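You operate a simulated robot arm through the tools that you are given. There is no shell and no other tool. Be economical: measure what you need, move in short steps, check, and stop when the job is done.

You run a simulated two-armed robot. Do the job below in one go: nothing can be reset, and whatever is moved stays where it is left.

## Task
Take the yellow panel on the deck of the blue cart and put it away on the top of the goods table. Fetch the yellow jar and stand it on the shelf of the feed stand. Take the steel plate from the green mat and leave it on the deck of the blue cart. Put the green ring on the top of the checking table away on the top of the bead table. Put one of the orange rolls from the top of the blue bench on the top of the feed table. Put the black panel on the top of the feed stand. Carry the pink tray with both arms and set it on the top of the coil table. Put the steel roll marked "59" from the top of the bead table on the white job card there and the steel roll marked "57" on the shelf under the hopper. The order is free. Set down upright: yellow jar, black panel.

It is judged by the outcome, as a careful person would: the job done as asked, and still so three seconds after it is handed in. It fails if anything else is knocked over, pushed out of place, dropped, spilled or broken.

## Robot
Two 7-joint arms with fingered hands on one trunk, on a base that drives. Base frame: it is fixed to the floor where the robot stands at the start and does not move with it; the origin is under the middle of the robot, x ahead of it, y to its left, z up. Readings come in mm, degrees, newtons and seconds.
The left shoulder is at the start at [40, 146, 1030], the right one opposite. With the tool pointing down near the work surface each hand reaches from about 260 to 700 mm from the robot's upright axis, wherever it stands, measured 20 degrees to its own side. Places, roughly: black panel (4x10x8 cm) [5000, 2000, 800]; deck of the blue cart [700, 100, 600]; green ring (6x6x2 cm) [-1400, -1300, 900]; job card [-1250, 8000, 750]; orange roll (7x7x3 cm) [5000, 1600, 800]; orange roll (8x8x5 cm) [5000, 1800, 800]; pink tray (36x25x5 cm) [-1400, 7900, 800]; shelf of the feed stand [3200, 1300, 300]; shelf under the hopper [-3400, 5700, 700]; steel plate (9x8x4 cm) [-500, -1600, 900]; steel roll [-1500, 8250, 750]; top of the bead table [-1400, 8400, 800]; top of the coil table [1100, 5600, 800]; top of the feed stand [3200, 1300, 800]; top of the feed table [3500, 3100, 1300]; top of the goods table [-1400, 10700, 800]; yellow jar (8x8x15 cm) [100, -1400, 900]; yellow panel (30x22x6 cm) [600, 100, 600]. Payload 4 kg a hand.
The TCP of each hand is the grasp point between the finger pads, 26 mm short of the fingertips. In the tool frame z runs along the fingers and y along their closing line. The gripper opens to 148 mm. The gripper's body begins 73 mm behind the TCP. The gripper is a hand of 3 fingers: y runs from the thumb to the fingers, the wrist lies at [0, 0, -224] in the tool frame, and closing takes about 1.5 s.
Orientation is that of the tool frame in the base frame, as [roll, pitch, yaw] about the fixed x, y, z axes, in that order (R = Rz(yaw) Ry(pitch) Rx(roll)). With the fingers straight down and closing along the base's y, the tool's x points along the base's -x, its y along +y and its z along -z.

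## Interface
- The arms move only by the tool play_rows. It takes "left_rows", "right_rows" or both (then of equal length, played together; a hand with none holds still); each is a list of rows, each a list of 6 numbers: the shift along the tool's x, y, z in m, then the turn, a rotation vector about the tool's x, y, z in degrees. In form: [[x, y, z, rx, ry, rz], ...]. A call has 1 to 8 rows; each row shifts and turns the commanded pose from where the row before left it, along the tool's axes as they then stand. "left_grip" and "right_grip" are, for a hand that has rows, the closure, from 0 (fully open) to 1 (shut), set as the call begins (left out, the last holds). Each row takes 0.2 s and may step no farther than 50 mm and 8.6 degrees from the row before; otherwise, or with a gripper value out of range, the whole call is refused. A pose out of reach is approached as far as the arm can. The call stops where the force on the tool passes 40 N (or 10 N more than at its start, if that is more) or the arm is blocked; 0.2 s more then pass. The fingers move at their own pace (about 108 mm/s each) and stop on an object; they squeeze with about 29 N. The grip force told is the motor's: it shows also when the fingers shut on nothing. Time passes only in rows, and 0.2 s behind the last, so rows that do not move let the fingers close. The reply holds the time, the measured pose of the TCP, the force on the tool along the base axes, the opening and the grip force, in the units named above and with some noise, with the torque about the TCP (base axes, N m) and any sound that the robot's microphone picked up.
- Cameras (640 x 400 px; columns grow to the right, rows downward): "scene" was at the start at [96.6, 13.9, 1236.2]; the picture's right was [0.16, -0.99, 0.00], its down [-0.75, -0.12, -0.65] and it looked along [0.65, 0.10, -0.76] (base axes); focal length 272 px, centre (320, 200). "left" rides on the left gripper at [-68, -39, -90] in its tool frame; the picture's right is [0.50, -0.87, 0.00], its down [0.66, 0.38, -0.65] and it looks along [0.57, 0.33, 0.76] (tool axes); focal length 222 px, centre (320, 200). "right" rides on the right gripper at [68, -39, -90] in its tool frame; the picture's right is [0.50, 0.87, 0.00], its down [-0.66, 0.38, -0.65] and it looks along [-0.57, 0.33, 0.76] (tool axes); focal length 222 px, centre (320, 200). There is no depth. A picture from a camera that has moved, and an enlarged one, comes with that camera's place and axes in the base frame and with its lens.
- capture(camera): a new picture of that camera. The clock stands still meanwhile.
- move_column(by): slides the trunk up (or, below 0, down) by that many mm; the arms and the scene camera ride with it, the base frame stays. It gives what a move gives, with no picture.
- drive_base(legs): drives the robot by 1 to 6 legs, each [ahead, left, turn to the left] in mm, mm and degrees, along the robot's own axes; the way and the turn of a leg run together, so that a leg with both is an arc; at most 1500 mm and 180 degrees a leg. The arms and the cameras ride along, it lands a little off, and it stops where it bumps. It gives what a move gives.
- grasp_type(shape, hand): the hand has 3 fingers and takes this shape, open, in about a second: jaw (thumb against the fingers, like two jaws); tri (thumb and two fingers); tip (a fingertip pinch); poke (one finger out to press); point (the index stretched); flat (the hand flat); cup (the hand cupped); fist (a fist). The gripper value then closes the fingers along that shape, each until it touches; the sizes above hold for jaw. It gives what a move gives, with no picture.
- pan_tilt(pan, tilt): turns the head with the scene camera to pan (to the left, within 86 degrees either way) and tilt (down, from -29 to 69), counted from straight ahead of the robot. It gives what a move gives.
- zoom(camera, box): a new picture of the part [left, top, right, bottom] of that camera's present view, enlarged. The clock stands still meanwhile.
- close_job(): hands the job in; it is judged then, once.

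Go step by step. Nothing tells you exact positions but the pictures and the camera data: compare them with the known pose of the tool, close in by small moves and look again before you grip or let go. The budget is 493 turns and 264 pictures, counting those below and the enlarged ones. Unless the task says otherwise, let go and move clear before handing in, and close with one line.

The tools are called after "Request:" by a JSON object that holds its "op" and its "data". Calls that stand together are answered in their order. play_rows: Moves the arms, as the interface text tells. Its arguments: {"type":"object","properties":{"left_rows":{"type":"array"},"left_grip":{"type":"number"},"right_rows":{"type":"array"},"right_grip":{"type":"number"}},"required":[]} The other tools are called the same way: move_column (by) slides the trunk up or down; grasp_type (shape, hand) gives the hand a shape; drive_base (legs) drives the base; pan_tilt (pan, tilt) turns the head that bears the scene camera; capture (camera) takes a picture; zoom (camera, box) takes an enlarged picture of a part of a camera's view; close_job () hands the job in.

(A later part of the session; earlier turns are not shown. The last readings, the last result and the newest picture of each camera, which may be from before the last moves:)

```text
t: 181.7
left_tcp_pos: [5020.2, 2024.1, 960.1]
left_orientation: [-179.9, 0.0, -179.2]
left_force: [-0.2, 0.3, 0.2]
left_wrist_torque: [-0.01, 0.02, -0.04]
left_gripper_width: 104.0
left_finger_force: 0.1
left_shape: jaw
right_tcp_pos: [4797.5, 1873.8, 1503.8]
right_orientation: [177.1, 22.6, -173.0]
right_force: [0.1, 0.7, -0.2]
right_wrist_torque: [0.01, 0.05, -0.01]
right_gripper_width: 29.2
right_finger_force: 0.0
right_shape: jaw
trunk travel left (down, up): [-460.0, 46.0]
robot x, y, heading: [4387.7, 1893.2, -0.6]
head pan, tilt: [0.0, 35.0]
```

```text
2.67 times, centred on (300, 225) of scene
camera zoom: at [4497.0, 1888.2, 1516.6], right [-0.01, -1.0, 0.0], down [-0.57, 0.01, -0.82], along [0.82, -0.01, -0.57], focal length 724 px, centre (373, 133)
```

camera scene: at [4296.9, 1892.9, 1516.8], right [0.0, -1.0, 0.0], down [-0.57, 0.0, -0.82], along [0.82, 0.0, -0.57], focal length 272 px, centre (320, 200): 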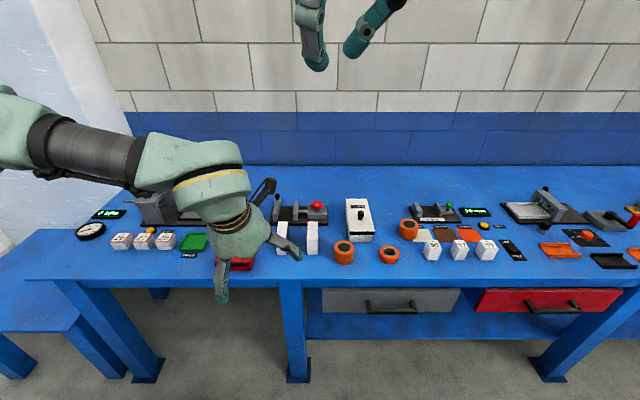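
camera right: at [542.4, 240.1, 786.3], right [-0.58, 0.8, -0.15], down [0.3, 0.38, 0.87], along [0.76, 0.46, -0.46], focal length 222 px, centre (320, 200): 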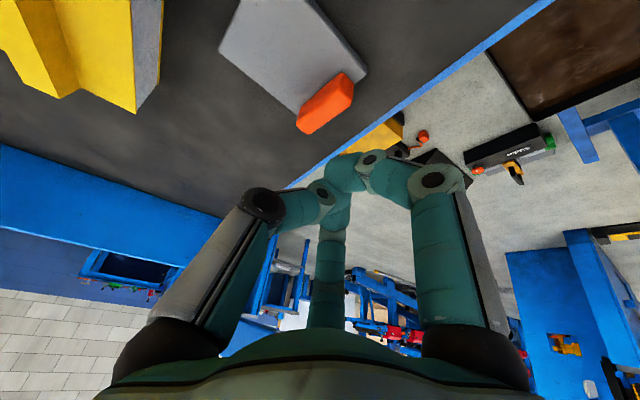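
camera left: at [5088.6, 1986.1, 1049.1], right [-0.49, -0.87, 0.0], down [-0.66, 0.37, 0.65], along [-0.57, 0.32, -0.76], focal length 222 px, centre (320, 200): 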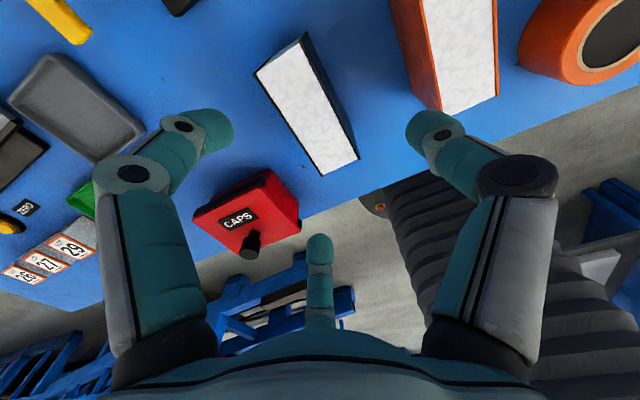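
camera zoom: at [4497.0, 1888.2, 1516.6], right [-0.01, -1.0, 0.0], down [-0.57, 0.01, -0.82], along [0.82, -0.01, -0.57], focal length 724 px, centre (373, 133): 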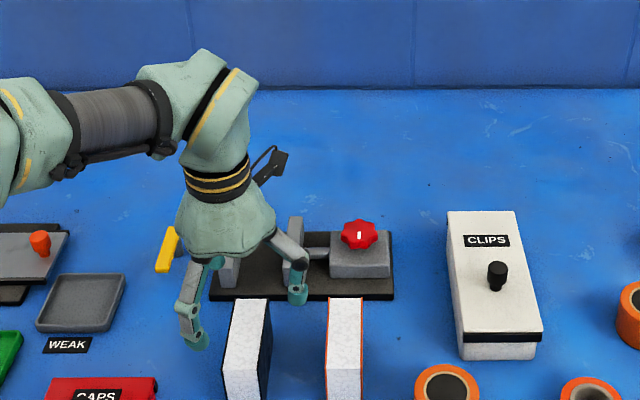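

Request:
{"op": "play_rows", "data": {"left_rows": [[-0.004, -0.0015, 0.036, 0, 0, 0], [-0.003, -0.0015, 0.036, 0, 0, 0], [-0.003, -0.001, 0.036, 0, 0, 0]]}}

Request:
{"op": "capture", "data": {"camera": "left"}}

```text
t: 182.5
left_tcp_pos: [5029.5, 2021.2, 851.1]
left_orientation: [179.9, 0.1, -179.2]
left_force: [0.4, 0.6, 0.2]
left_wrist_torque: [0.03, 0.0, -0.01]
left_gripper_width: 104.3
left_finger_force: 0.0
left_shape: jaw
right_tcp_pos: [4796.3, 1873.7, 1505.0]
right_orientation: [177.1, 22.6, -173.2]
right_force: [-0.1, -1.1, 0.1]
right_wrist_torque: [-0.01, 0.01, -0.01]
right_gripper_width: 29.8
right_finger_force: 0.1
right_shape: jaw
trunk travel left (down, up): [-460.0, 46.0]
robot x, y, heading: [4388.8, 1888.6, -0.6]
head pan, tilt: [0.0, 35.0]
```

```text
179 pictures are left
camera left: at [5096.7, 1982.7, 941.3], right [-0.49, -0.87, 0.0], down [-0.66, 0.37, 0.65], along [-0.57, 0.32, -0.76], focal length 222 px, centre (320, 200)
```

left: 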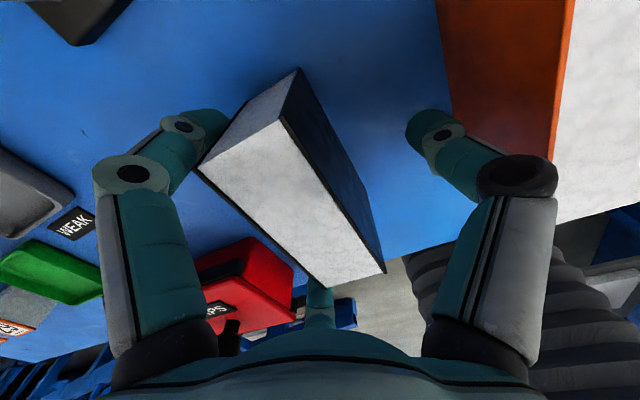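

Request:
{"op": "play_rows", "data": {"left_rows": [[0, 0, 0, 0, 0, 0], [0, 0, 0, 0, 0, 0], [0, 0, 0, 0, 0, 0], [0, 0, 0, 0, 0, 0], [0, 0, 0, 0, 0, 0]], "left_grip": 1}}

Request:
{"op": "play_rows", "data": {"left_rows": [[0, 0, -0.015, 0, 0, 0], [0, 0, -0.045, 0, 0, 0], [0, 0, -0.045, 0, 0, 0], [0, 0, -0.045, 0, 0, 0]]}}

Request:
{"op": "capture", "data": {"camera": "left"}}

Request:
{"op": "capture", "data": {"camera": "scene"}}

```text
t: 183.7
left_tcp_pos: [5028.2, 2021.0, 851.0]
left_orientation: [-179.9, 0.1, -179.3]
left_force: [0.4, -0.5, 0.1]
left_wrist_torque: [0.02, 0.02, 0.0]
left_gripper_width: 39.0
left_finger_force: 28.8
left_shape: jaw
right_tcp_pos: [4795.0, 1874.5, 1506.4]
right_orientation: [177.1, 22.6, -173.2]
right_force: [0.7, -0.5, 0.7]
right_wrist_torque: [-0.02, 0.02, 0.0]
right_gripper_width: 29.7
right_finger_force: 0.1
right_shape: jaw
trunk travel left (down, up): [-460.0, 46.0]
robot x, y, heading: [4386.9, 1888.5, -0.4]
head pan, tilt: [0.0, 35.0]
```

```text
t: 184.7
left_tcp_pos: [5028.6, 2020.6, 1003.9]
left_orientation: [-180.0, 0.0, -179.2]
left_force: [-0.8, -0.2, -0.5]
left_wrist_torque: [-0.02, 0.04, -0.02]
left_gripper_width: 39.0
left_finger_force: 29.0
left_shape: jaw
right_tcp_pos: [4793.3, 1875.0, 1504.7]
right_orientation: [177.2, 22.7, -173.1]
right_force: [0.2, -0.1, -0.3]
right_wrist_torque: [0.0, -0.02, -0.02]
right_gripper_width: 29.5
right_finger_force: 0.0
right_shape: jaw
trunk travel left (down, up): [-460.0, 46.0]
robot x, y, heading: [4389.4, 1885.6, -0.6]
head pan, tilt: [0.0, 35.0]
```

```text
178 pictures are left
camera left: at [5096.9, 1982.1, 1093.4], right [-0.49, -0.87, 0.0], down [-0.66, 0.37, 0.65], along [-0.57, 0.32, -0.76], focal length 222 px, centre (320, 200)
```

left: 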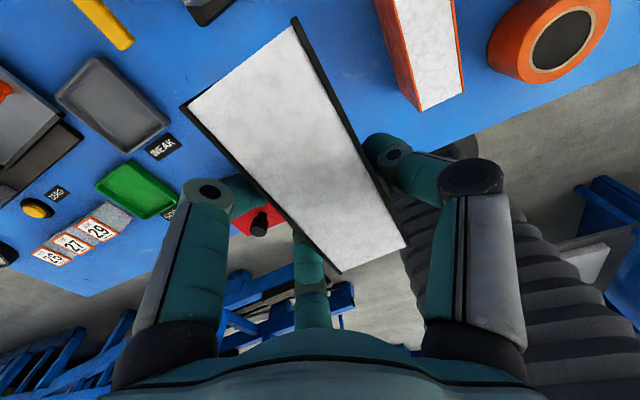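

```text
177 pictures are left
camera scene: at [4494.8, 1888.4, 1516.8], right [-0.01, -1.0, 0.0], down [-0.57, 0.01, -0.82], along [0.82, -0.01, -0.57], focal length 272 px, centre (320, 200)
```

scene: 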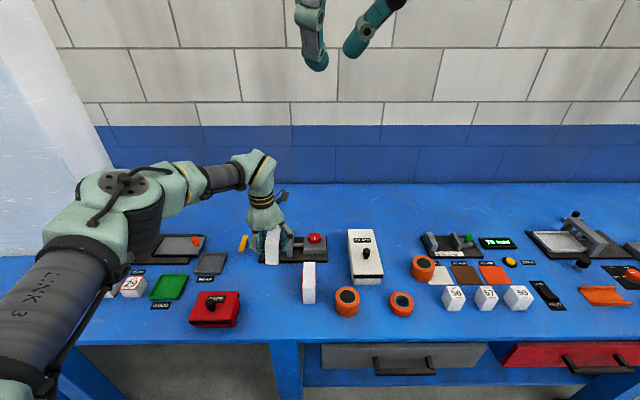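

The black panel is held. Now the right hand goes for the larger orange roll near [4978, 1803].

Request:
{"op": "play_rows", "data": {"right_rows": [[0, 0, 0.04, 1, 7.5, 2.3], [0, 0, 0.04, 1, 7.5, 2.3], [0, 0, 0.04, 1, 7.5, 2.3], [0, 0, 0.04, 0, 0, 0]], "right_grip": 0.1}}

```text
t: 185.7
left_tcp_pos: [5030.1, 2018.5, 1001.2]
left_orientation: [-179.9, 0.0, -179.2]
left_force: [0.0, 0.6, -0.6]
left_wrist_torque: [0.03, -0.01, 0.02]
left_gripper_width: 39.2
left_finger_force: 28.5
left_shape: jaw
right_tcp_pos: [4825.6, 1882.8, 1348.5]
right_orientation: [178.7, -0.3, -179.3]
right_force: [0.0, -0.2, 0.4]
right_wrist_torque: [0.0, -0.02, -0.04]
right_gripper_width: 133.0
right_finger_force: 0.1
right_shape: jaw
trunk travel left (down, up): [-460.0, 46.0]
robot x, y, heading: [4385.4, 1886.9, -0.2]
head pan, tilt: [0.0, 35.0]
```

Request:
{"op": "play_rows", "data": {"right_rows": [[-0.019, -0.01, 0.0431, 0, 0, 0], [-0.019, -0.01, 0.0431, 0, 0, 0], [-0.019, -0.01, 0.0431, 0, 0, 0], [-0.019, -0.01, 0.0431, 0, 0, 0], [-0.019, -0.01, 0.0431, 0, 0, 0], [-0.019, -0.01, 0.0431, 0, 0, 0], [-0.019, -0.01, 0.0431, 0, 0, 0], [-0.019, -0.01, 0.0431, 0, 0, 0]]}}

Request:
{"op": "capture", "data": {"camera": "right"}}

Request:
{"op": "zoom", "data": {"camera": "scene", "box": [280, 200, 440, 340]}}

```text
t: 187.5
left_tcp_pos: [5031.0, 2020.0, 1001.6]
left_orientation: [-179.9, 0.1, -179.2]
left_force: [0.6, 0.3, -0.8]
left_wrist_torque: [0.03, 0.02, -0.01]
left_gripper_width: 38.8
left_finger_force: 29.1
left_shape: jaw
right_tcp_pos: [4977.4, 1812.3, 1000.2]
right_orientation: [178.9, -0.2, -179.2]
right_force: [0.8, 0.4, 0.0]
right_wrist_torque: [0.0, -0.02, 0.03]
right_gripper_width: 133.0
right_finger_force: 0.1
right_shape: jaw
trunk travel left (down, up): [-460.0, 46.0]
robot x, y, heading: [4384.7, 1889.5, -0.4]
head pan, tilt: [0.0, 35.0]
```

```text
176 pictures are left
camera right: at [4910.7, 1770.6, 1091.6], right [-0.51, 0.86, 0.02], down [0.65, 0.37, 0.66], along [0.56, 0.35, -0.75], focal length 222 px, centre (320, 200)
```

right: 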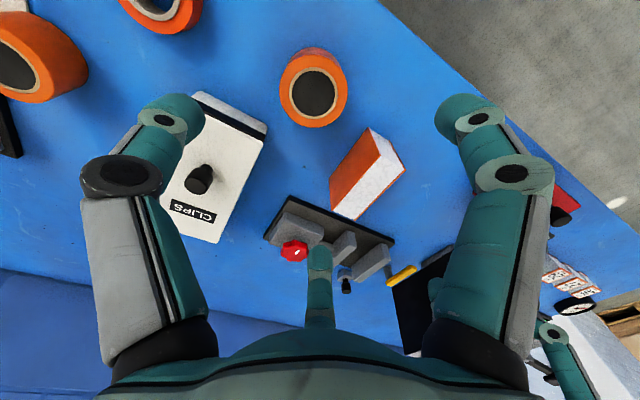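

```text
2.86 times, centred on (360, 270) of scene
camera zoom: at [4497.2, 1888.3, 1516.5], right [-0.01, -1.0, 0.0], down [-0.57, 0.01, -0.82], along [0.82, -0.01, -0.57], focal length 776 px, centre (206, 0)
```

zoom: 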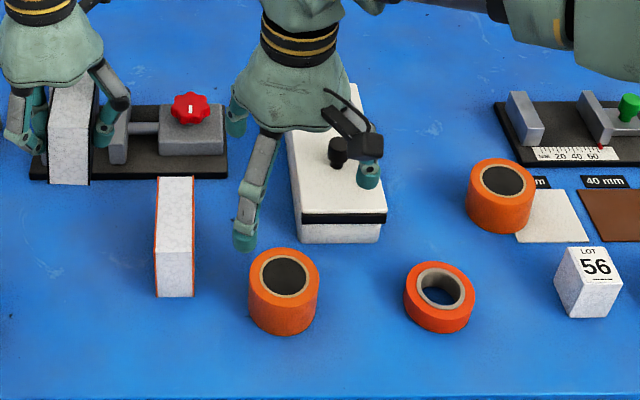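

Request:
{"op": "play_rows", "data": {"right_rows": [[0.003, -0.003, 0.03, 0, 0, 0], [0.003, -0.003, 0.04, 0, 0, 0], [0, 0, 0.04, 0, 0, 0], [0, 0, 0.035, 0, 0, 0]], "right_grip": 0.22}}

Request:
{"op": "capture", "data": {"camera": "right"}}

```text
t: 188.5
left_tcp_pos: [5028.9, 2018.7, 1002.0]
left_orientation: [-179.8, -0.1, -179.2]
left_force: [0.4, 0.0, -0.8]
left_wrist_torque: [-0.01, 0.0, -0.04]
left_gripper_width: 38.8
left_finger_force: 29.1
left_shape: jaw
right_tcp_pos: [4972.5, 1809.4, 856.7]
right_orientation: [178.8, 0.0, -179.3]
right_force: [-0.4, -0.7, 0.0]
right_wrist_torque: [0.02, -0.01, 0.02]
right_gripper_width: 115.8
right_finger_force: 0.0
right_shape: jaw
trunk travel left (down, up): [-460.0, 46.0]
robot x, y, heading: [4389.7, 1886.0, -0.4]
head pan, tilt: [0.0, 35.0]
```

```text
174 pictures are left
camera right: at [4905.1, 1767.1, 948.0], right [-0.51, 0.86, 0.02], down [0.65, 0.37, 0.66], along [0.56, 0.35, -0.75], focal length 222 px, centre (320, 200)
```

right: 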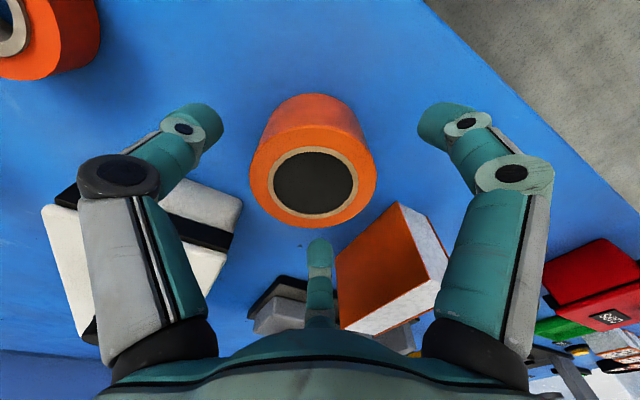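

Request:
{"op": "play_rows", "data": {"right_rows": [[0.002, -0.004, 0.022, 0, 0, 0], [0, 0, 0, 0, 0, 0], [0, 0, 0, 0, 0, 0], [0, 0, 0, 0, 0, 0], [0, 0, 0, 0, 0, 0]], "right_grip": 1}}

Request:
{"op": "play_rows", "data": {"right_rows": [[0, 0, -0.015, 0, 0, 0], [0, 0, -0.045, 0, 0, 0], [0, 0, -0.045, 0, 0, 0], [0, 0, -0.045, 0, 0, 0]]}}

Request:
{"op": "capture", "data": {"camera": "right"}}

Request:
{"op": "capture", "data": {"camera": "scene"}}

```text
t: 189.7
left_tcp_pos: [5030.3, 2020.4, 1002.0]
left_orientation: [-179.9, 0.0, -179.2]
left_force: [0.1, -0.3, -0.9]
left_wrist_torque: [0.0, 0.0, -0.01]
left_gripper_width: 38.9
left_finger_force: 29.4
left_shape: jaw
right_tcp_pos: [4969.7, 1805.7, 836.0]
right_orientation: [178.9, -0.2, -179.2]
right_force: [-0.5, -1.0, 0.1]
right_wrist_torque: [-0.04, 0.0, 0.01]
right_gripper_width: 62.2
right_finger_force: 29.7
right_shape: jaw
trunk travel left (down, up): [-460.0, 46.0]
robot x, y, heading: [4388.3, 1885.8, -0.6]
head pan, tilt: [0.0, 35.0]
```

```text
t: 190.7
left_tcp_pos: [5029.8, 2020.0, 1003.2]
left_orientation: [-179.9, 0.1, -179.3]
left_force: [0.4, 0.3, -0.6]
left_wrist_torque: [0.0, 0.01, 0.04]
left_gripper_width: 38.9
left_finger_force: 28.8
left_shape: jaw
right_tcp_pos: [4968.7, 1802.0, 986.6]
right_orientation: [178.9, -0.3, -179.2]
right_force: [-0.7, 0.1, -1.6]
right_wrist_torque: [-0.02, 0.01, 0.0]
right_gripper_width: 62.2
right_finger_force: 28.6
right_shape: jaw
trunk travel left (down, up): [-460.0, 46.0]
robot x, y, heading: [4387.5, 1886.6, -0.7]
head pan, tilt: [0.0, 35.0]
```

```text
173 pictures are left
camera right: at [4900.7, 1760.3, 1078.2], right [-0.51, 0.86, 0.02], down [0.65, 0.37, 0.66], along [0.56, 0.35, -0.75], focal length 222 px, centre (320, 200)
```

right: 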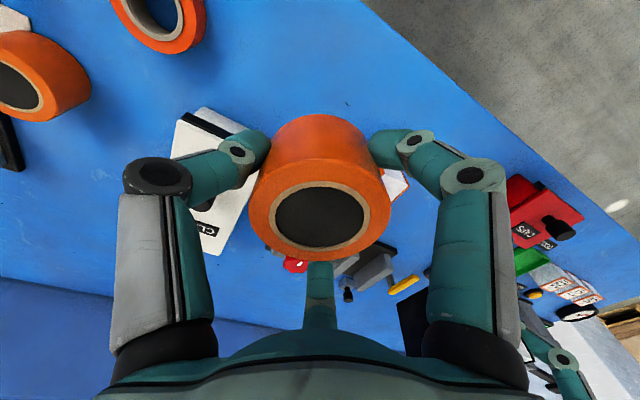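

```text
172 pictures are left
camera scene: at [4495.2, 1888.7, 1516.8], right [-0.01, -1.0, 0.0], down [-0.57, 0.01, -0.82], along [0.82, -0.01, -0.57], focal length 272 px, centre (320, 200)
```

scene: 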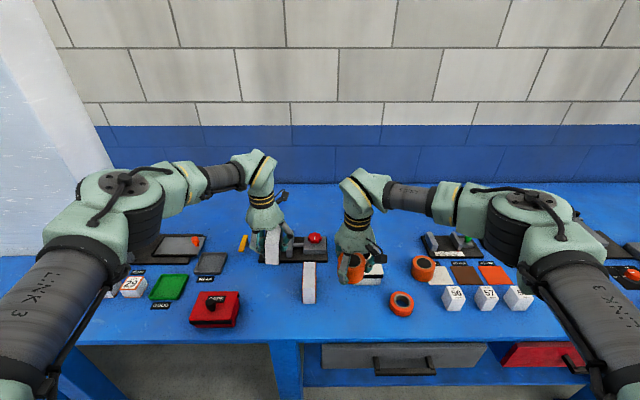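

Request:
{"op": "play_rows", "data": {"left_rows": [[0.02, 0, -0.04, 0, 0, 0], [0.03, 0, -0.035, 0, 0, 0], [0.03, 0, -0.035, 0, 0, 0], [0.03, 0, -0.035, 0, 0, 0], [0.03, 0, -0.035, 0, 0, 0]], "right_rows": [[0.02, 0, -0.04, 0, 0, 0], [0.03, 0, -0.035, 0, 0, 0], [0.03, 0, -0.035, 0, 0, 0], [0.03, 0, -0.035, 0, 0, 0], [0.03, 0, -0.035, 0, 0, 0]]}}

Request:
{"op": "drive_base", "data": {"legs": [[-170, 0, 0], [0, 0, 180]]}}

Request:
{"op": "pan_tilt", "data": {"pan": 0, "tilt": 25}}

Request:
{"op": "capture", "data": {"camera": "scene"}}

```text
t: 191.9
left_tcp_pos: [4882.9, 2020.4, 1185.2]
left_orientation: [-179.9, 0.2, -179.1]
left_force: [-0.7, 0.1, -0.3]
left_wrist_torque: [-0.01, -0.01, -0.02]
left_gripper_width: 38.9
left_finger_force: 29.3
left_shape: jaw
right_tcp_pos: [4826.9, 1796.8, 1168.2]
right_orientation: [179.0, 0.0, -179.2]
right_force: [-0.2, 0.6, 0.2]
right_wrist_torque: [-0.04, -0.02, 0.01]
right_gripper_width: 61.9
right_finger_force: 29.1
right_shape: jaw
trunk travel left (down, up): [-460.0, 46.0]
robot x, y, heading: [4390.5, 1887.5, -0.6]
head pan, tilt: [0.0, 35.0]
```

```text
t: 200.7
left_tcp_pos: [3715.2, 1763.3, 1183.0]
left_orientation: [-179.8, 0.0, 0.1]
left_force: [-0.8, 0.3, -0.9]
left_wrist_torque: [-0.02, -0.04, 0.01]
left_gripper_width: 38.8
left_finger_force: 29.0
left_shape: jaw
right_tcp_pos: [3772.2, 1985.5, 1165.1]
right_orientation: [178.8, -0.1, 0.0]
right_force: [0.2, 0.5, -1.5]
right_wrist_torque: [0.01, 0.0, 0.01]
right_gripper_width: 61.6
right_finger_force: 29.4
right_shape: jaw
trunk travel left (down, up): [-460.0, 46.0]
robot x, y, heading: [4213.9, 1889.0, 178.9]
head pan, tilt: [0.0, 35.0]
```

```text
t: 201.4
left_tcp_pos: [3714.5, 1763.7, 1183.1]
left_orientation: [-179.9, 0.0, 0.1]
left_force: [-0.1, 0.0, -1.9]
left_wrist_torque: [0.02, 0.01, 0.05]
left_gripper_width: 38.8
left_finger_force: 28.9
left_shape: jaw
right_tcp_pos: [3772.4, 1986.1, 1166.2]
right_orientation: [178.9, -0.1, 0.2]
right_force: [0.2, 0.1, -1.1]
right_wrist_torque: [0.03, 0.01, 0.01]
right_gripper_width: 61.8
right_finger_force: 28.5
right_shape: jaw
trunk travel left (down, up): [-460.0, 46.0]
robot x, y, heading: [4216.3, 1886.2, 179.0]
head pan, tilt: [0.0, 25.0]
```

```text
171 pictures are left
camera scene: at [4101.3, 1893.4, 1532.4], right [0.02, 1.0, 0.0], down [0.42, -0.01, -0.91], along [-0.91, 0.02, -0.42], focal length 272 px, centre (320, 200)
```

scene: 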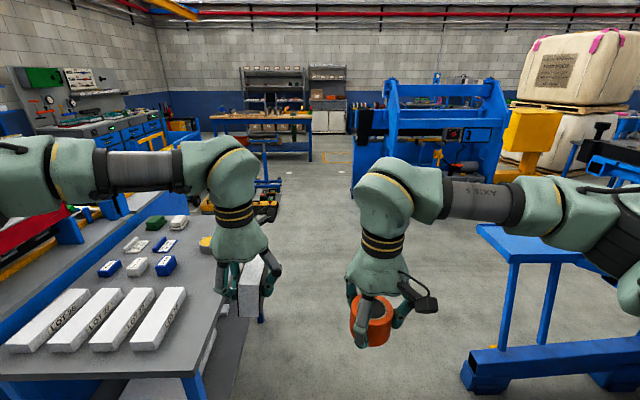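

Both items are held, and I'm facing the feed stand's far end. A free strip lies near [3300, 1480], so I'll move in and look.

Request:
{"op": "drive_base", "data": {"legs": [[290, 275, 1]]}}

Request:
{"op": "pan_tilt", "data": {"pan": 10, "tilt": 45}}

Request:
{"op": "capture", "data": {"camera": "scene"}}

Request:
{"op": "capture", "data": {"camera": "left"}}

```text
t: 203.9
left_tcp_pos: [3420.0, 1486.7, 1184.0]
left_orientation: [180.0, 0.0, 1.2]
left_force: [0.0, 0.1, -1.6]
left_wrist_torque: [-0.03, 0.0, -0.01]
left_gripper_width: 38.8
left_finger_force: 29.6
left_shape: jaw
right_tcp_pos: [3476.3, 1710.3, 1167.0]
right_orientation: [178.9, -0.1, 1.1]
right_force: [0.8, -0.7, 0.1]
right_wrist_torque: [0.0, -0.02, -0.01]
right_gripper_width: 61.8
right_finger_force: 28.6
right_shape: jaw
trunk travel left (down, up): [-460.0, 46.0]
robot x, y, heading: [3917.5, 1620.4, 179.9]
head pan, tilt: [0.0, 25.0]
```

```text
t: 204.7
left_tcp_pos: [3421.3, 1486.8, 1183.3]
left_orientation: [-179.9, 0.0, 1.2]
left_force: [0.4, -0.4, -1.0]
left_wrist_torque: [-0.03, 0.0, 0.01]
left_gripper_width: 38.6
left_finger_force: 29.0
left_shape: jaw
right_tcp_pos: [3473.8, 1709.8, 1166.4]
right_orientation: [178.9, 0.0, 1.2]
right_force: [0.1, -0.4, -1.0]
right_wrist_torque: [0.01, -0.01, -0.02]
right_gripper_width: 61.6
right_finger_force: 29.2
right_shape: jaw
trunk travel left (down, up): [-460.0, 46.0]
robot x, y, heading: [3918.9, 1622.1, 179.9]
head pan, tilt: [10.0, 45.0]
```

```text
170 pictures are left
camera scene: at [3815.9, 1609.1, 1501.9], right [-0.17, 0.99, 0.0], down [0.7, 0.12, -0.71], along [-0.7, -0.12, -0.71], focal length 272 px, centre (320, 200)
```

scene: 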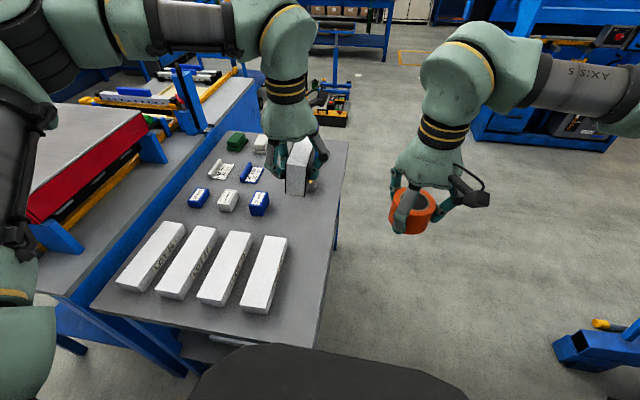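

```text
169 pictures are left
camera left: at [3351.0, 1523.5, 1273.4], right [0.48, 0.88, 0.0], down [0.66, -0.37, 0.65], along [0.57, -0.31, -0.76], focal length 222 px, centre (320, 200)
```

left: 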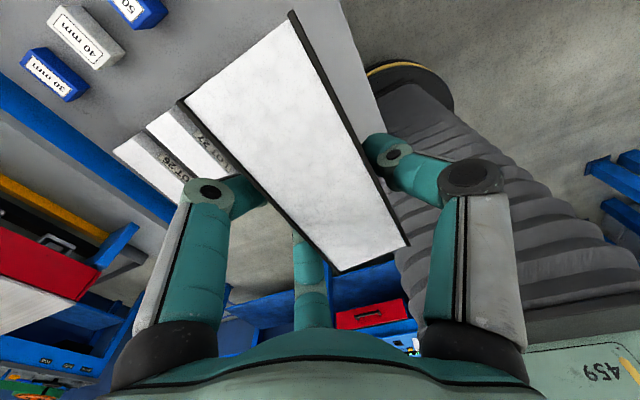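

Request:
{"op": "play_rows", "data": {"left_rows": [[-0.0216, 0.002, 0.0404, 0, 0, 0], [-0.0216, 0.002, 0.0404, 0, 0, 0], [-0.0216, 0.002, 0.0404, 0, 0, 0], [-0.0216, 0.002, 0.0404, 0, 0, 0], [-0.0216, 0.002, 0.0404, 0, 0, 0], [-0.0216, 0.002, 0.0404, 0, 0, 0], [-0.0216, 0.002, 0.0404, 0, 0, 0]]}}

Request:
{"op": "capture", "data": {"camera": "scene"}}

Request:
{"op": "capture", "data": {"camera": "left"}}

```text
t: 206.3
left_tcp_pos: [3268.9, 1471.2, 902.0]
left_orientation: [-180.0, -0.1, 1.1]
left_force: [-0.8, -0.1, -0.8]
left_wrist_torque: [0.0, 0.01, 0.0]
left_gripper_width: 38.6
left_finger_force: 29.0
left_shape: jaw
right_tcp_pos: [3473.4, 1710.2, 1164.8]
right_orientation: [178.9, -0.2, 1.1]
right_force: [0.2, 0.3, 0.0]
right_wrist_torque: [-0.01, -0.02, -0.01]
right_gripper_width: 61.5
right_finger_force: 28.7
right_shape: jaw
trunk travel left (down, up): [-460.0, 46.0]
robot x, y, heading: [3917.6, 1621.3, 179.9]
head pan, tilt: [10.0, 45.0]
```

```text
168 pictures are left
camera scene: at [3815.1, 1610.8, 1501.7], right [-0.17, 0.99, 0.0], down [0.7, 0.12, -0.71], along [-0.7, -0.12, -0.71], focal length 272 px, centre (320, 200)
```

scene: 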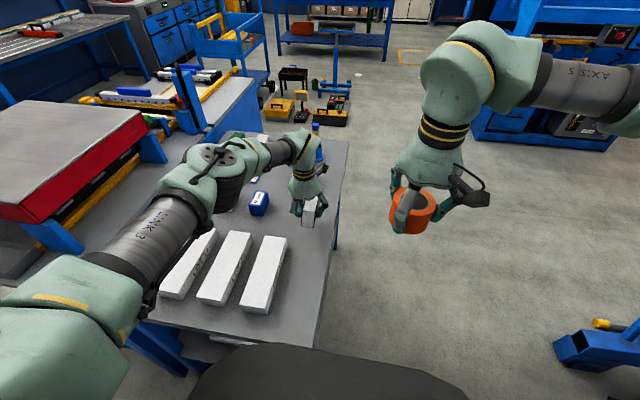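

```text
167 pictures are left
camera left: at [3201.6, 1508.6, 991.2], right [0.48, 0.88, 0.0], down [0.66, -0.37, 0.65], along [0.57, -0.32, -0.76], focal length 222 px, centre (320, 200)
```

left: 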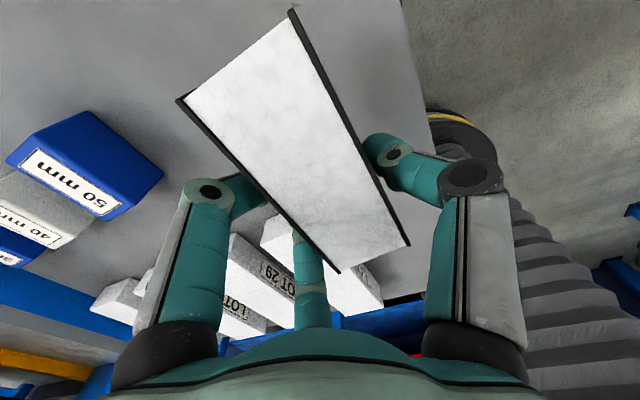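

Request:
{"op": "play_rows", "data": {"left_rows": [[0, 0, 0.025, 0, 0, 0], [0, 0, 0.018, 0, 0, 0], [0, 0, 0, 0, 0, 0]]}}

Request:
{"op": "play_rows", "data": {"left_rows": [[0, 0, 0.005, 0, 0, 0], [0, 0, 0, 0, 0, 0]]}}

Request:
{"op": "play_rows", "data": {"left_rows": [[0, 0, 0.005, 0, 0, 0], [0, 0, 0, 0, 0, 0]]}}

```text
t: 207.1
left_tcp_pos: [3269.1, 1469.9, 858.3]
left_orientation: [-179.9, 0.1, 1.2]
left_force: [1.0, -0.1, -0.8]
left_wrist_torque: [-0.02, -0.02, -0.01]
left_gripper_width: 38.8
left_finger_force: 29.5
left_shape: jaw
right_tcp_pos: [3475.1, 1708.6, 1167.2]
right_orientation: [178.9, 0.0, 1.3]
right_force: [0.4, 0.8, -0.2]
right_wrist_torque: [-0.02, 0.0, 0.0]
right_gripper_width: 61.8
right_finger_force: 28.6
right_shape: jaw
trunk travel left (down, up): [-460.0, 46.0]
robot x, y, heading: [3915.6, 1620.1, 179.8]
head pan, tilt: [10.0, 45.0]
```

```text
t: 207.7
left_tcp_pos: [3269.8, 1469.9, 853.8]
left_orientation: [-179.9, 0.2, 1.3]
left_force: [0.1, -1.2, -0.6]
left_wrist_torque: [0.0, 0.0, 0.01]
left_gripper_width: 38.7
left_finger_force: 28.3
left_shape: jaw
right_tcp_pos: [3473.7, 1709.2, 1165.8]
right_orientation: [178.9, 0.0, 1.2]
right_force: [0.4, -0.3, -0.9]
right_wrist_torque: [-0.03, -0.03, -0.01]
right_gripper_width: 61.6
right_finger_force: 28.7
right_shape: jaw
trunk travel left (down, up): [-460.0, 46.0]
robot x, y, heading: [3920.6, 1620.0, 179.7]
head pan, tilt: [10.0, 45.0]
```

```text
t: 208.3
left_tcp_pos: [3271.6, 1468.1, 850.7]
left_orientation: [-179.9, 0.3, 1.2]
left_force: [-1.7, -0.3, 7.9]
left_wrist_torque: [0.13, 0.04, 0.03]
left_gripper_width: 38.4
left_finger_force: 28.7
left_shape: jaw
left hand out of reach, approached as far as the arm can: row 1
right_tcp_pos: [3474.2, 1709.1, 1166.4]
right_orientation: [178.9, -0.1, 1.2]
right_force: [-0.1, -0.2, -0.3]
right_wrist_torque: [-0.01, 0.0, -0.04]
right_gripper_width: 61.8
right_finger_force: 29.1
right_shape: jaw
trunk travel left (down, up): [-460.0, 46.0]
robot x, y, heading: [3916.6, 1622.6, 179.9]
head pan, tilt: [10.0, 45.0]
```

Contact is made. I'll open gently, rise clear and check.

Request:
{"op": "play_rows", "data": {"left_rows": [[0, 0, -0.001, 0, 0, 0], [0, 0, 0, 0, 0, 0], [0, 0, 0, 0, 0, 0], [0, 0, 0, 0, 0, 0]], "left_grip": 0.3}}

Request:
{"op": "play_rows", "data": {"left_rows": [[0, 0, -0.02, 0, 0, 0], [0, 0, -0.045, 0, 0, 0], [0, 0, -0.045, 0, 0, 0], [0, 0, -0.045, 0, 0, 0], [0.02, 0, -0.04, 0, 0, 0], [0.03, 0, -0.035, 0, 0, 0]]}}

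Request:
{"op": "capture", "data": {"camera": "left"}}

Request:
{"op": "capture", "data": {"camera": "scene"}}

```text
t: 209.3
left_tcp_pos: [3272.1, 1470.2, 849.5]
left_orientation: [-179.9, 0.0, 1.2]
left_force: [-0.3, -0.9, 0.1]
left_wrist_torque: [-0.02, 0.03, 0.0]
left_gripper_width: 103.3
left_finger_force: 0.1
left_shape: jaw
right_tcp_pos: [3474.4, 1711.9, 1166.6]
right_orientation: [178.8, 0.0, 1.2]
right_force: [-0.3, -0.4, 0.2]
right_wrist_torque: [0.0, -0.03, -0.01]
right_gripper_width: 61.5
right_finger_force: 28.8
right_shape: jaw
trunk travel left (down, up): [-460.0, 46.0]
robot x, y, heading: [3922.0, 1623.9, 180.0]
head pan, tilt: [10.0, 45.0]
```

```text
t: 210.7
left_tcp_pos: [3237.8, 1482.6, 1070.9]
left_orientation: [-179.9, -0.1, 1.2]
left_force: [-1.0, -0.6, 0.5]
left_wrist_torque: [0.05, -0.03, -0.02]
left_gripper_width: 103.5
left_finger_force: 0.0
left_shape: jaw
left hand out of reach, approached as far as the arm can: row 1, 2, 3, 4, 5, 6
right_tcp_pos: [3474.9, 1709.7, 1165.7]
right_orientation: [178.9, -0.2, 1.2]
right_force: [-0.1, -0.1, -0.8]
right_wrist_torque: [0.01, 0.04, -0.03]
right_gripper_width: 61.7
right_finger_force: 29.4
right_shape: jaw
trunk travel left (down, up): [-460.0, 46.0]
robot x, y, heading: [3918.8, 1618.1, 179.9]
head pan, tilt: [10.0, 45.0]
```

```text
166 pictures are left
camera left: at [3169.8, 1519.5, 1161.1], right [0.48, 0.88, 0.0], down [0.66, -0.37, 0.65], along [0.57, -0.31, -0.76], focal length 222 px, centre (320, 200)
```

left: 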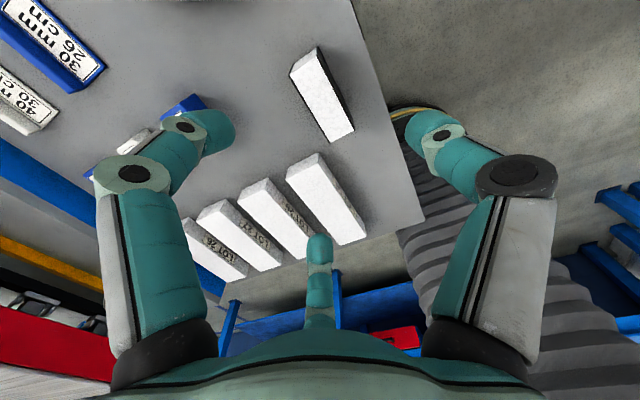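

```text
165 pictures are left
camera scene: at [3817.3, 1610.1, 1501.9], right [-0.17, 0.99, 0.0], down [0.7, 0.12, -0.71], along [-0.7, -0.12, -0.71], focal length 272 px, centre (320, 200)
```

scene: 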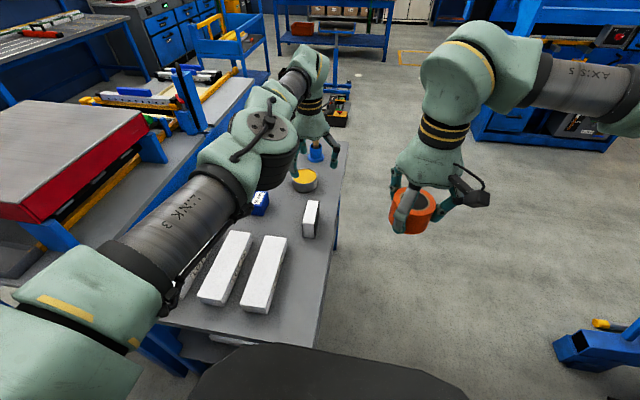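

The black panel stands upright on the feed stand. I'll retract the left hand, back off, and look at the feed table.

Request:
{"op": "play_rows", "data": {"left_rows": [[0.035, 0, -0.03, 0, 0, 0], [0.035, 0, -0.03, 0, 0, 0], [0.045, 0, 0, 0, 0, 0], [0.045, 0, 0, 0, 0, 0], [0.045, 0, 0, 0, 0, 0]]}}

Request:
{"op": "drive_base", "data": {"legs": [[-320, 0, 0]]}}

Request:
{"op": "pan_tilt", "data": {"pan": -60, "tilt": 15}}

Request:
{"op": "capture", "data": {"camera": "scene"}}

```text
t: 211.9
left_tcp_pos: [3244.4, 1501.6, 1142.5]
left_orientation: [-179.9, 0.0, 1.2]
left_force: [-0.2, -0.6, -0.8]
left_wrist_torque: [0.03, 0.03, 0.02]
left_gripper_width: 103.2
left_finger_force: 0.0
left_shape: jaw
left hand out of reach, approached as far as the arm can: row 1, 2, 3, 4, 5
right_tcp_pos: [3474.7, 1709.2, 1166.5]
right_orientation: [178.9, -0.1, 1.1]
right_force: [-0.5, 0.5, -0.7]
right_wrist_torque: [-0.02, -0.02, -0.02]
right_gripper_width: 61.5
right_finger_force: 28.8
right_shape: jaw
trunk travel left (down, up): [-460.0, 46.0]
robot x, y, heading: [3918.3, 1621.4, 179.9]
head pan, tilt: [10.0, 45.0]
```

```text
t: 214.1
left_tcp_pos: [3565.4, 1502.5, 1141.1]
left_orientation: [-180.0, -0.2, 1.0]
left_force: [-0.2, 0.6, -0.7]
left_wrist_torque: [-0.01, 0.01, 0.03]
left_gripper_width: 103.3
left_finger_force: 0.1
left_shape: jaw
right_tcp_pos: [3795.6, 1709.5, 1164.1]
right_orientation: [178.9, -0.2, 1.0]
right_force: [0.8, -0.7, -0.8]
right_wrist_torque: [-0.03, 0.01, -0.02]
right_gripper_width: 61.8
right_finger_force: 29.0
right_shape: jaw
trunk travel left (down, up): [-460.0, 46.0]
robot x, y, heading: [4240.1, 1622.9, 179.6]
head pan, tilt: [10.0, 45.0]
```

```text
t: 215.5
left_tcp_pos: [3566.6, 1502.6, 1142.6]
left_orientation: [-179.9, 0.0, 1.1]
left_force: [-0.4, 1.1, 0.5]
left_wrist_torque: [0.02, -0.03, 0.02]
left_gripper_width: 103.5
left_finger_force: 0.0
left_shape: jaw
right_tcp_pos: [3797.9, 1709.7, 1165.4]
right_orientation: [178.9, -0.1, 1.0]
right_force: [-0.3, -0.5, -0.9]
right_wrist_torque: [-0.02, 0.0, -0.04]
right_gripper_width: 62.0
right_finger_force: 28.9
right_shape: jaw
trunk travel left (down, up): [-460.0, 46.0]
robot x, y, heading: [4241.3, 1618.5, 179.5]
head pan, tilt: [-60.0, 15.0]
```

```text
164 pictures are left
camera scene: at [4174.5, 1703.6, 1548.7], right [0.87, 0.5, 0.0], down [0.13, -0.23, -0.97], along [-0.48, 0.84, -0.26], focal length 272 px, centre (320, 200)
```

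scene: 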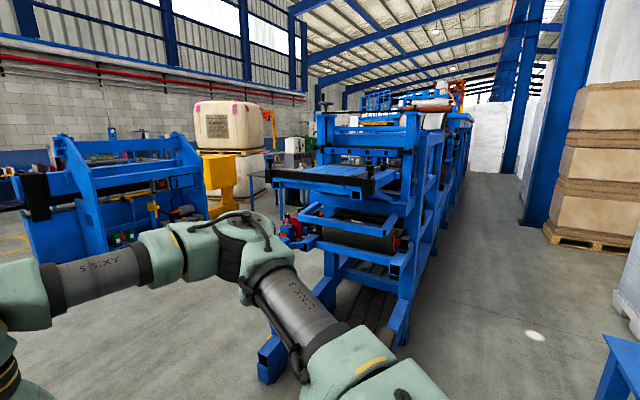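

The feed table is the machine's blue plate near [3600, 2800, 1300]. First I need to pull in the left arm, which seems stuck near full stretch.

Request:
{"op": "play_rows", "data": {"left_rows": [[0.045, 0, 0.0, 0, 0, 0], [0.045, 0, 0, 0, 0, 0], [0.045, 0, 0, 0, 0, 0], [0.045, 0, 0, 0, 0, 0], [0.045, 0, 0, 0, 0, 0]]}}

Request:
{"op": "pan_tilt", "data": {"pan": 20, "tilt": 35}}

Request:
{"op": "capture", "data": {"camera": "scene"}}

```text
t: 216.7
left_tcp_pos: [3573.0, 1518.2, 1153.3]
left_orientation: [-180.0, 0.0, 1.0]
left_force: [0.6, 0.5, -0.7]
left_wrist_torque: [0.0, -0.04, -0.02]
left_gripper_width: 103.4
left_finger_force: 0.1
left_shape: jaw
left hand out of reach, approached as far as the arm can: row 1, 2, 3, 4, 5
right_tcp_pos: [3797.3, 1710.7, 1166.4]
right_orientation: [178.9, -0.1, 1.1]
right_force: [0.1, -0.1, -0.4]
right_wrist_torque: [-0.01, 0.05, 0.01]
right_gripper_width: 61.5
right_finger_force: 29.3
right_shape: jaw
trunk travel left (down, up): [-460.0, 46.0]
robot x, y, heading: [4239.2, 1620.0, 179.6]
head pan, tilt: [-60.0, 15.0]
```

```text
t: 218.2
left_tcp_pos: [3573.4, 1519.7, 1152.3]
left_orientation: [-180.0, -0.1, 1.0]
left_force: [-0.2, 0.3, 0.0]
left_wrist_torque: [-0.01, -0.01, 0.01]
left_gripper_width: 103.4
left_finger_force: 0.0
left_shape: jaw
right_tcp_pos: [3798.2, 1711.2, 1166.4]
right_orientation: [178.9, -0.1, 1.0]
right_force: [-0.3, 0.0, -0.9]
right_wrist_torque: [-0.02, 0.0, -0.04]
right_gripper_width: 61.6
right_finger_force: 28.5
right_shape: jaw
trunk travel left (down, up): [-460.0, 46.0]
robot x, y, heading: [4240.4, 1624.0, 179.6]
head pan, tilt: [20.0, 35.0]
```

```text
163 pictures are left
camera scene: at [4137.6, 1592.9, 1516.7], right [-0.34, 0.94, 0.0], down [0.54, 0.19, -0.82], along [-0.77, -0.28, -0.57], focal length 272 px, centre (320, 200)
```

scene: 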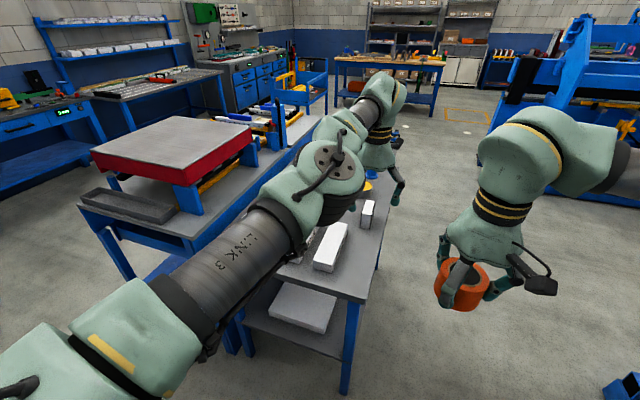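

Request:
{"op": "play_rows", "data": {"left_rows": [[0.02, 0.03, -0.02, 0, -6, 0], [0.02, 0.03, -0.02, 0, -6, 0], [0.02, 0.03, -0.02, 0, -6, 0], [0.02, 0.03, -0.02, 0, -6, 0]]}}

```text
t: 219.2
left_tcp_pos: [3501.8, 1452.7, 1228.9]
left_orientation: [-179.9, 19.3, 1.1]
left_force: [0.1, 0.6, -0.2]
left_wrist_torque: [0.0, 0.0, -0.04]
left_gripper_width: 103.3
left_finger_force: 0.0
left_shape: jaw
left hand out of reach, approached as far as the arm can: row 1, 2, 3, 4
right_tcp_pos: [3798.2, 1708.8, 1164.7]
right_orientation: [179.0, -0.1, 1.0]
right_force: [-0.2, 0.4, -0.4]
right_wrist_torque: [0.0, 0.0, 0.02]
right_gripper_width: 61.7
right_finger_force: 29.3
right_shape: jaw
trunk travel left (down, up): [-460.0, 46.0]
robot x, y, heading: [4243.9, 1622.3, 179.6]
head pan, tilt: [20.0, 35.0]
```

Request:
{"op": "play_rows", "data": {"left_rows": [[0.03, 0, 0.03, 0, 0, 0], [0.03, 0, 0.03, 0, 0, 0], [0.03, 0, 0.03, 0, 0, 0]]}}

Request:
{"op": "play_rows", "data": {"left_rows": [[0.0, 0, 0.0, 0, 8, 0], [0.0, 0, 0.0, 0, 8, 0], [0.04, 0, 0, 0, 0, 0], [0.04, 0, 0, 0, 0, 0]]}}

```text
t: 220.0
left_tcp_pos: [3479.9, 1459.9, 1121.2]
left_orientation: [-179.9, 20.8, 1.0]
left_force: [-0.9, -0.3, -0.2]
left_wrist_torque: [0.01, 0.01, 0.03]
left_gripper_width: 103.5
left_finger_force: 0.0
left_shape: jaw
left hand out of reach, approached as far as the arm can: row 1, 2, 3
right_tcp_pos: [3797.8, 1710.3, 1165.0]
right_orientation: [178.9, -0.2, 0.9]
right_force: [0.1, -0.1, -0.8]
right_wrist_torque: [-0.06, 0.0, 0.01]
right_gripper_width: 61.8
right_finger_force: 29.3
right_shape: jaw
trunk travel left (down, up): [-460.0, 46.0]
robot x, y, heading: [4240.1, 1624.4, 179.6]
head pan, tilt: [20.0, 35.0]
```

```text
t: 221.0
left_tcp_pos: [3633.6, 1496.9, 1141.0]
left_orientation: [-179.8, 5.0, 1.2]
left_force: [-0.6, -0.4, 0.4]
left_wrist_torque: [-0.02, 0.05, 0.02]
left_gripper_width: 103.6
left_finger_force: 0.0
left_shape: jaw
left hand out of reach, approached as far as the arm can: row 1, 2
right_tcp_pos: [3799.2, 1710.7, 1166.8]
right_orientation: [178.8, -0.2, 0.9]
right_force: [-0.2, 0.4, -0.9]
right_wrist_torque: [0.0, 0.04, 0.02]
right_gripper_width: 61.8
right_finger_force: 28.6
right_shape: jaw
trunk travel left (down, up): [-460.0, 46.0]
robot x, y, heading: [4238.1, 1620.9, 179.7]
head pan, tilt: [20.0, 35.0]
```

Freed. I'll continue retracting the left hand toward the body.

Request:
{"op": "play_rows", "data": {"left_rows": [[0.045, 0, 0, 0, 0, 0], [0.045, 0, 0, 0, 0, 0], [0.045, 0, 0, 0, 0, 0], [0.045, 0.01, 0, 0, 0, 0], [0.04, 0.02, 0, 0, 0, 0]], "left_grip": 0.8}}

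Request:
{"op": "drive_base", "data": {"legs": [[0, 0, -90], [350, 0, 0]]}}

Request:
{"op": "pan_tilt", "data": {"pan": 30, "tilt": 15}}

Request:
{"op": "capture", "data": {"camera": "scene"}}

```text
t: 222.2
left_tcp_pos: [3854.9, 1467.1, 1119.1]
left_orientation: [-179.8, 4.9, 1.0]
left_force: [-0.3, 0.1, -0.1]
left_wrist_torque: [0.0, 0.01, -0.01]
left_gripper_width: 29.9
left_finger_force: 0.0
left_shape: jaw
right_tcp_pos: [3799.6, 1709.0, 1166.4]
right_orientation: [179.0, -0.1, 1.0]
right_force: [0.2, 0.6, -0.6]
right_wrist_torque: [0.0, -0.01, -0.01]
right_gripper_width: 61.7
right_finger_force: 29.2
right_shape: jaw
trunk travel left (down, up): [-460.0, 46.0]
robot x, y, heading: [4240.0, 1625.6, 179.6]
head pan, tilt: [20.0, 35.0]
```

```text
t: 228.3
left_tcp_pos: [4104.6, 2356.4, 1120.7]
left_orientation: [-179.9, 4.8, -89.9]
left_force: [1.5, 0.1, 0.8]
left_wrist_torque: [-0.02, 0.01, 0.02]
left_gripper_width: 29.9
left_finger_force: 0.1
left_shape: jaw
right_tcp_pos: [4345.8, 2407.8, 1167.2]
right_orientation: [178.9, 0.0, -90.0]
right_force: [-0.2, 0.6, -0.1]
right_wrist_torque: [-0.01, 0.0, -0.01]
right_gripper_width: 61.5
right_finger_force: 29.3
right_shape: jaw
trunk travel left (down, up): [-460.0, 46.0]
robot x, y, heading: [4248.8, 1968.7, 89.0]
head pan, tilt: [20.0, 35.0]
```

```text
t: 229.1
left_tcp_pos: [4103.5, 2359.3, 1119.3]
left_orientation: [-179.9, 4.8, -89.9]
left_force: [0.5, -0.2, -0.3]
left_wrist_torque: [-0.05, 0.02, 0.05]
left_gripper_width: 29.9
left_finger_force: 0.1
left_shape: jaw
right_tcp_pos: [4345.1, 2409.7, 1166.4]
right_orientation: [178.8, -0.2, -90.0]
right_force: [0.4, -0.2, -0.5]
right_wrist_torque: [-0.04, 0.0, 0.01]
right_gripper_width: 61.5
right_finger_force: 28.9
right_shape: jaw
trunk travel left (down, up): [-460.0, 46.0]
robot x, y, heading: [4249.2, 1969.0, 88.6]
head pan, tilt: [30.0, 15.0]
```

```text
162 pictures are left
camera scene: at [4203.9, 2072.0, 1548.5], right [0.88, 0.48, 0.0], down [0.12, -0.23, -0.97], along [-0.46, 0.85, -0.26], focal length 272 px, centre (320, 200)
```

scene: 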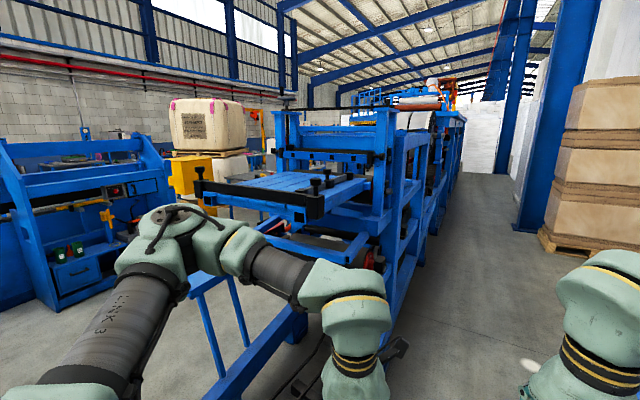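

Request:
{"op": "move_column", "data": {"by": 46}}

Request:
{"op": "drive_base", "data": {"legs": [[200, 0, 1], [0, 770, 0]]}}

Request:
{"op": "play_rows", "data": {"right_rows": [[0, 0, -0.045, 0, 0, 0], [0, 0, -0.045, 0, 0, 0], [0, 0, -0.045, 0, 0, 0], [0, 0, -0.045, 0, 0, 0], [0, 0, -0.02, 0, 0, 0]]}}

Request:
{"op": "pan_tilt", "data": {"pan": -5, "tilt": 20}}

Request:
{"op": "capture", "data": {"camera": "scene"}}

```text
t: 230.0
left_tcp_pos: [4104.0, 2358.9, 1165.1]
left_orientation: [-179.8, 4.8, -89.8]
left_force: [-0.5, 0.4, 0.0]
left_wrist_torque: [-0.03, -0.02, 0.04]
left_gripper_width: 29.9
left_finger_force: 0.2
left_shape: jaw
right_tcp_pos: [4345.3, 2408.2, 1212.9]
right_orientation: [178.9, -0.1, -90.0]
right_force: [0.0, -0.2, -0.8]
right_wrist_torque: [0.03, -0.01, 0.0]
right_gripper_width: 61.7
right_finger_force: 29.3
right_shape: jaw
trunk travel left (down, up): [-506.0, 0.0]
robot x, y, heading: [4249.1, 1965.6, 88.9]
head pan, tilt: [30.0, 15.0]
```

```text
t: 235.4
left_tcp_pos: [3329.7, 2567.9, 1163.3]
left_orientation: [-180.0, 4.8, -89.8]
left_force: [0.2, 1.2, -0.3]
left_wrist_torque: [0.02, 0.0, -0.01]
left_gripper_width: 29.7
left_finger_force: 0.0
left_shape: jaw
right_tcp_pos: [3568.9, 2619.4, 1210.7]
right_orientation: [178.9, -0.1, -89.8]
right_force: [-0.3, -0.4, -0.7]
right_wrist_torque: [0.0, -0.02, 0.0]
right_gripper_width: 61.6
right_finger_force: 28.8
right_shape: jaw
trunk travel left (down, up): [-506.0, 0.0]
robot x, y, heading: [3472.2, 2176.0, 89.3]
head pan, tilt: [30.0, 15.0]
```

```text
t: 236.6
left_tcp_pos: [3327.7, 2566.7, 1164.0]
left_orientation: [-179.9, 4.9, -89.6]
left_force: [-0.2, -0.6, -0.5]
left_wrist_torque: [0.0, -0.03, 0.02]
left_gripper_width: 29.8
left_finger_force: 0.1
left_shape: jaw
right_tcp_pos: [3572.8, 2617.7, 1410.1]
right_orientation: [178.9, -0.1, -89.7]
right_force: [-0.4, -0.4, -0.7]
right_wrist_torque: [0.03, -0.02, -0.02]
right_gripper_width: 61.2
right_finger_force: 29.2
right_shape: jaw
trunk travel left (down, up): [-506.0, 0.0]
robot x, y, heading: [3474.3, 2176.6, 89.3]
head pan, tilt: [30.0, 15.0]
```

```text
t: 237.6
left_tcp_pos: [3328.2, 2568.1, 1164.4]
left_orientation: [-179.9, 4.8, -89.7]
left_force: [-0.2, -0.1, 0.0]
left_wrist_torque: [0.03, -0.01, 0.0]
left_gripper_width: 30.1
left_finger_force: 0.2
left_shape: jaw
right_tcp_pos: [3572.8, 2619.2, 1409.6]
right_orientation: [178.9, -0.1, -89.7]
right_force: [0.7, 0.4, -0.6]
right_wrist_torque: [-0.03, -0.01, 0.01]
right_gripper_width: 61.4
right_finger_force: 29.1
right_shape: jaw
trunk travel left (down, up): [-506.0, 0.0]
robot x, y, heading: [3476.5, 2175.6, 89.2]
head pan, tilt: [-5.0, 20.0]
```

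```text
161 pictures are left
camera scene: at [3483.6, 2291.7, 1585.0], right [0.99, -0.1, 0.0], down [-0.03, -0.34, -0.94], along [0.1, 0.93, -0.34], focal length 272 px, centre (320, 200)
```

scene: 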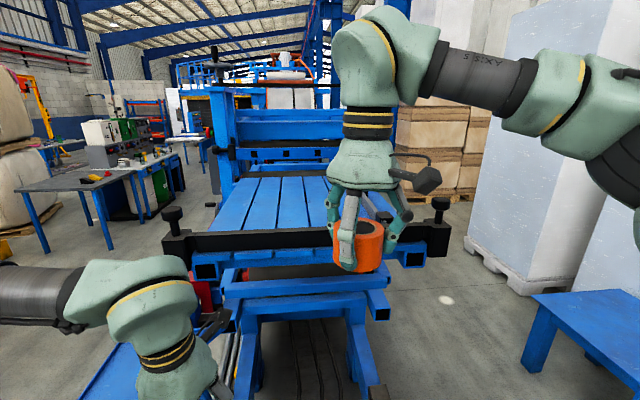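

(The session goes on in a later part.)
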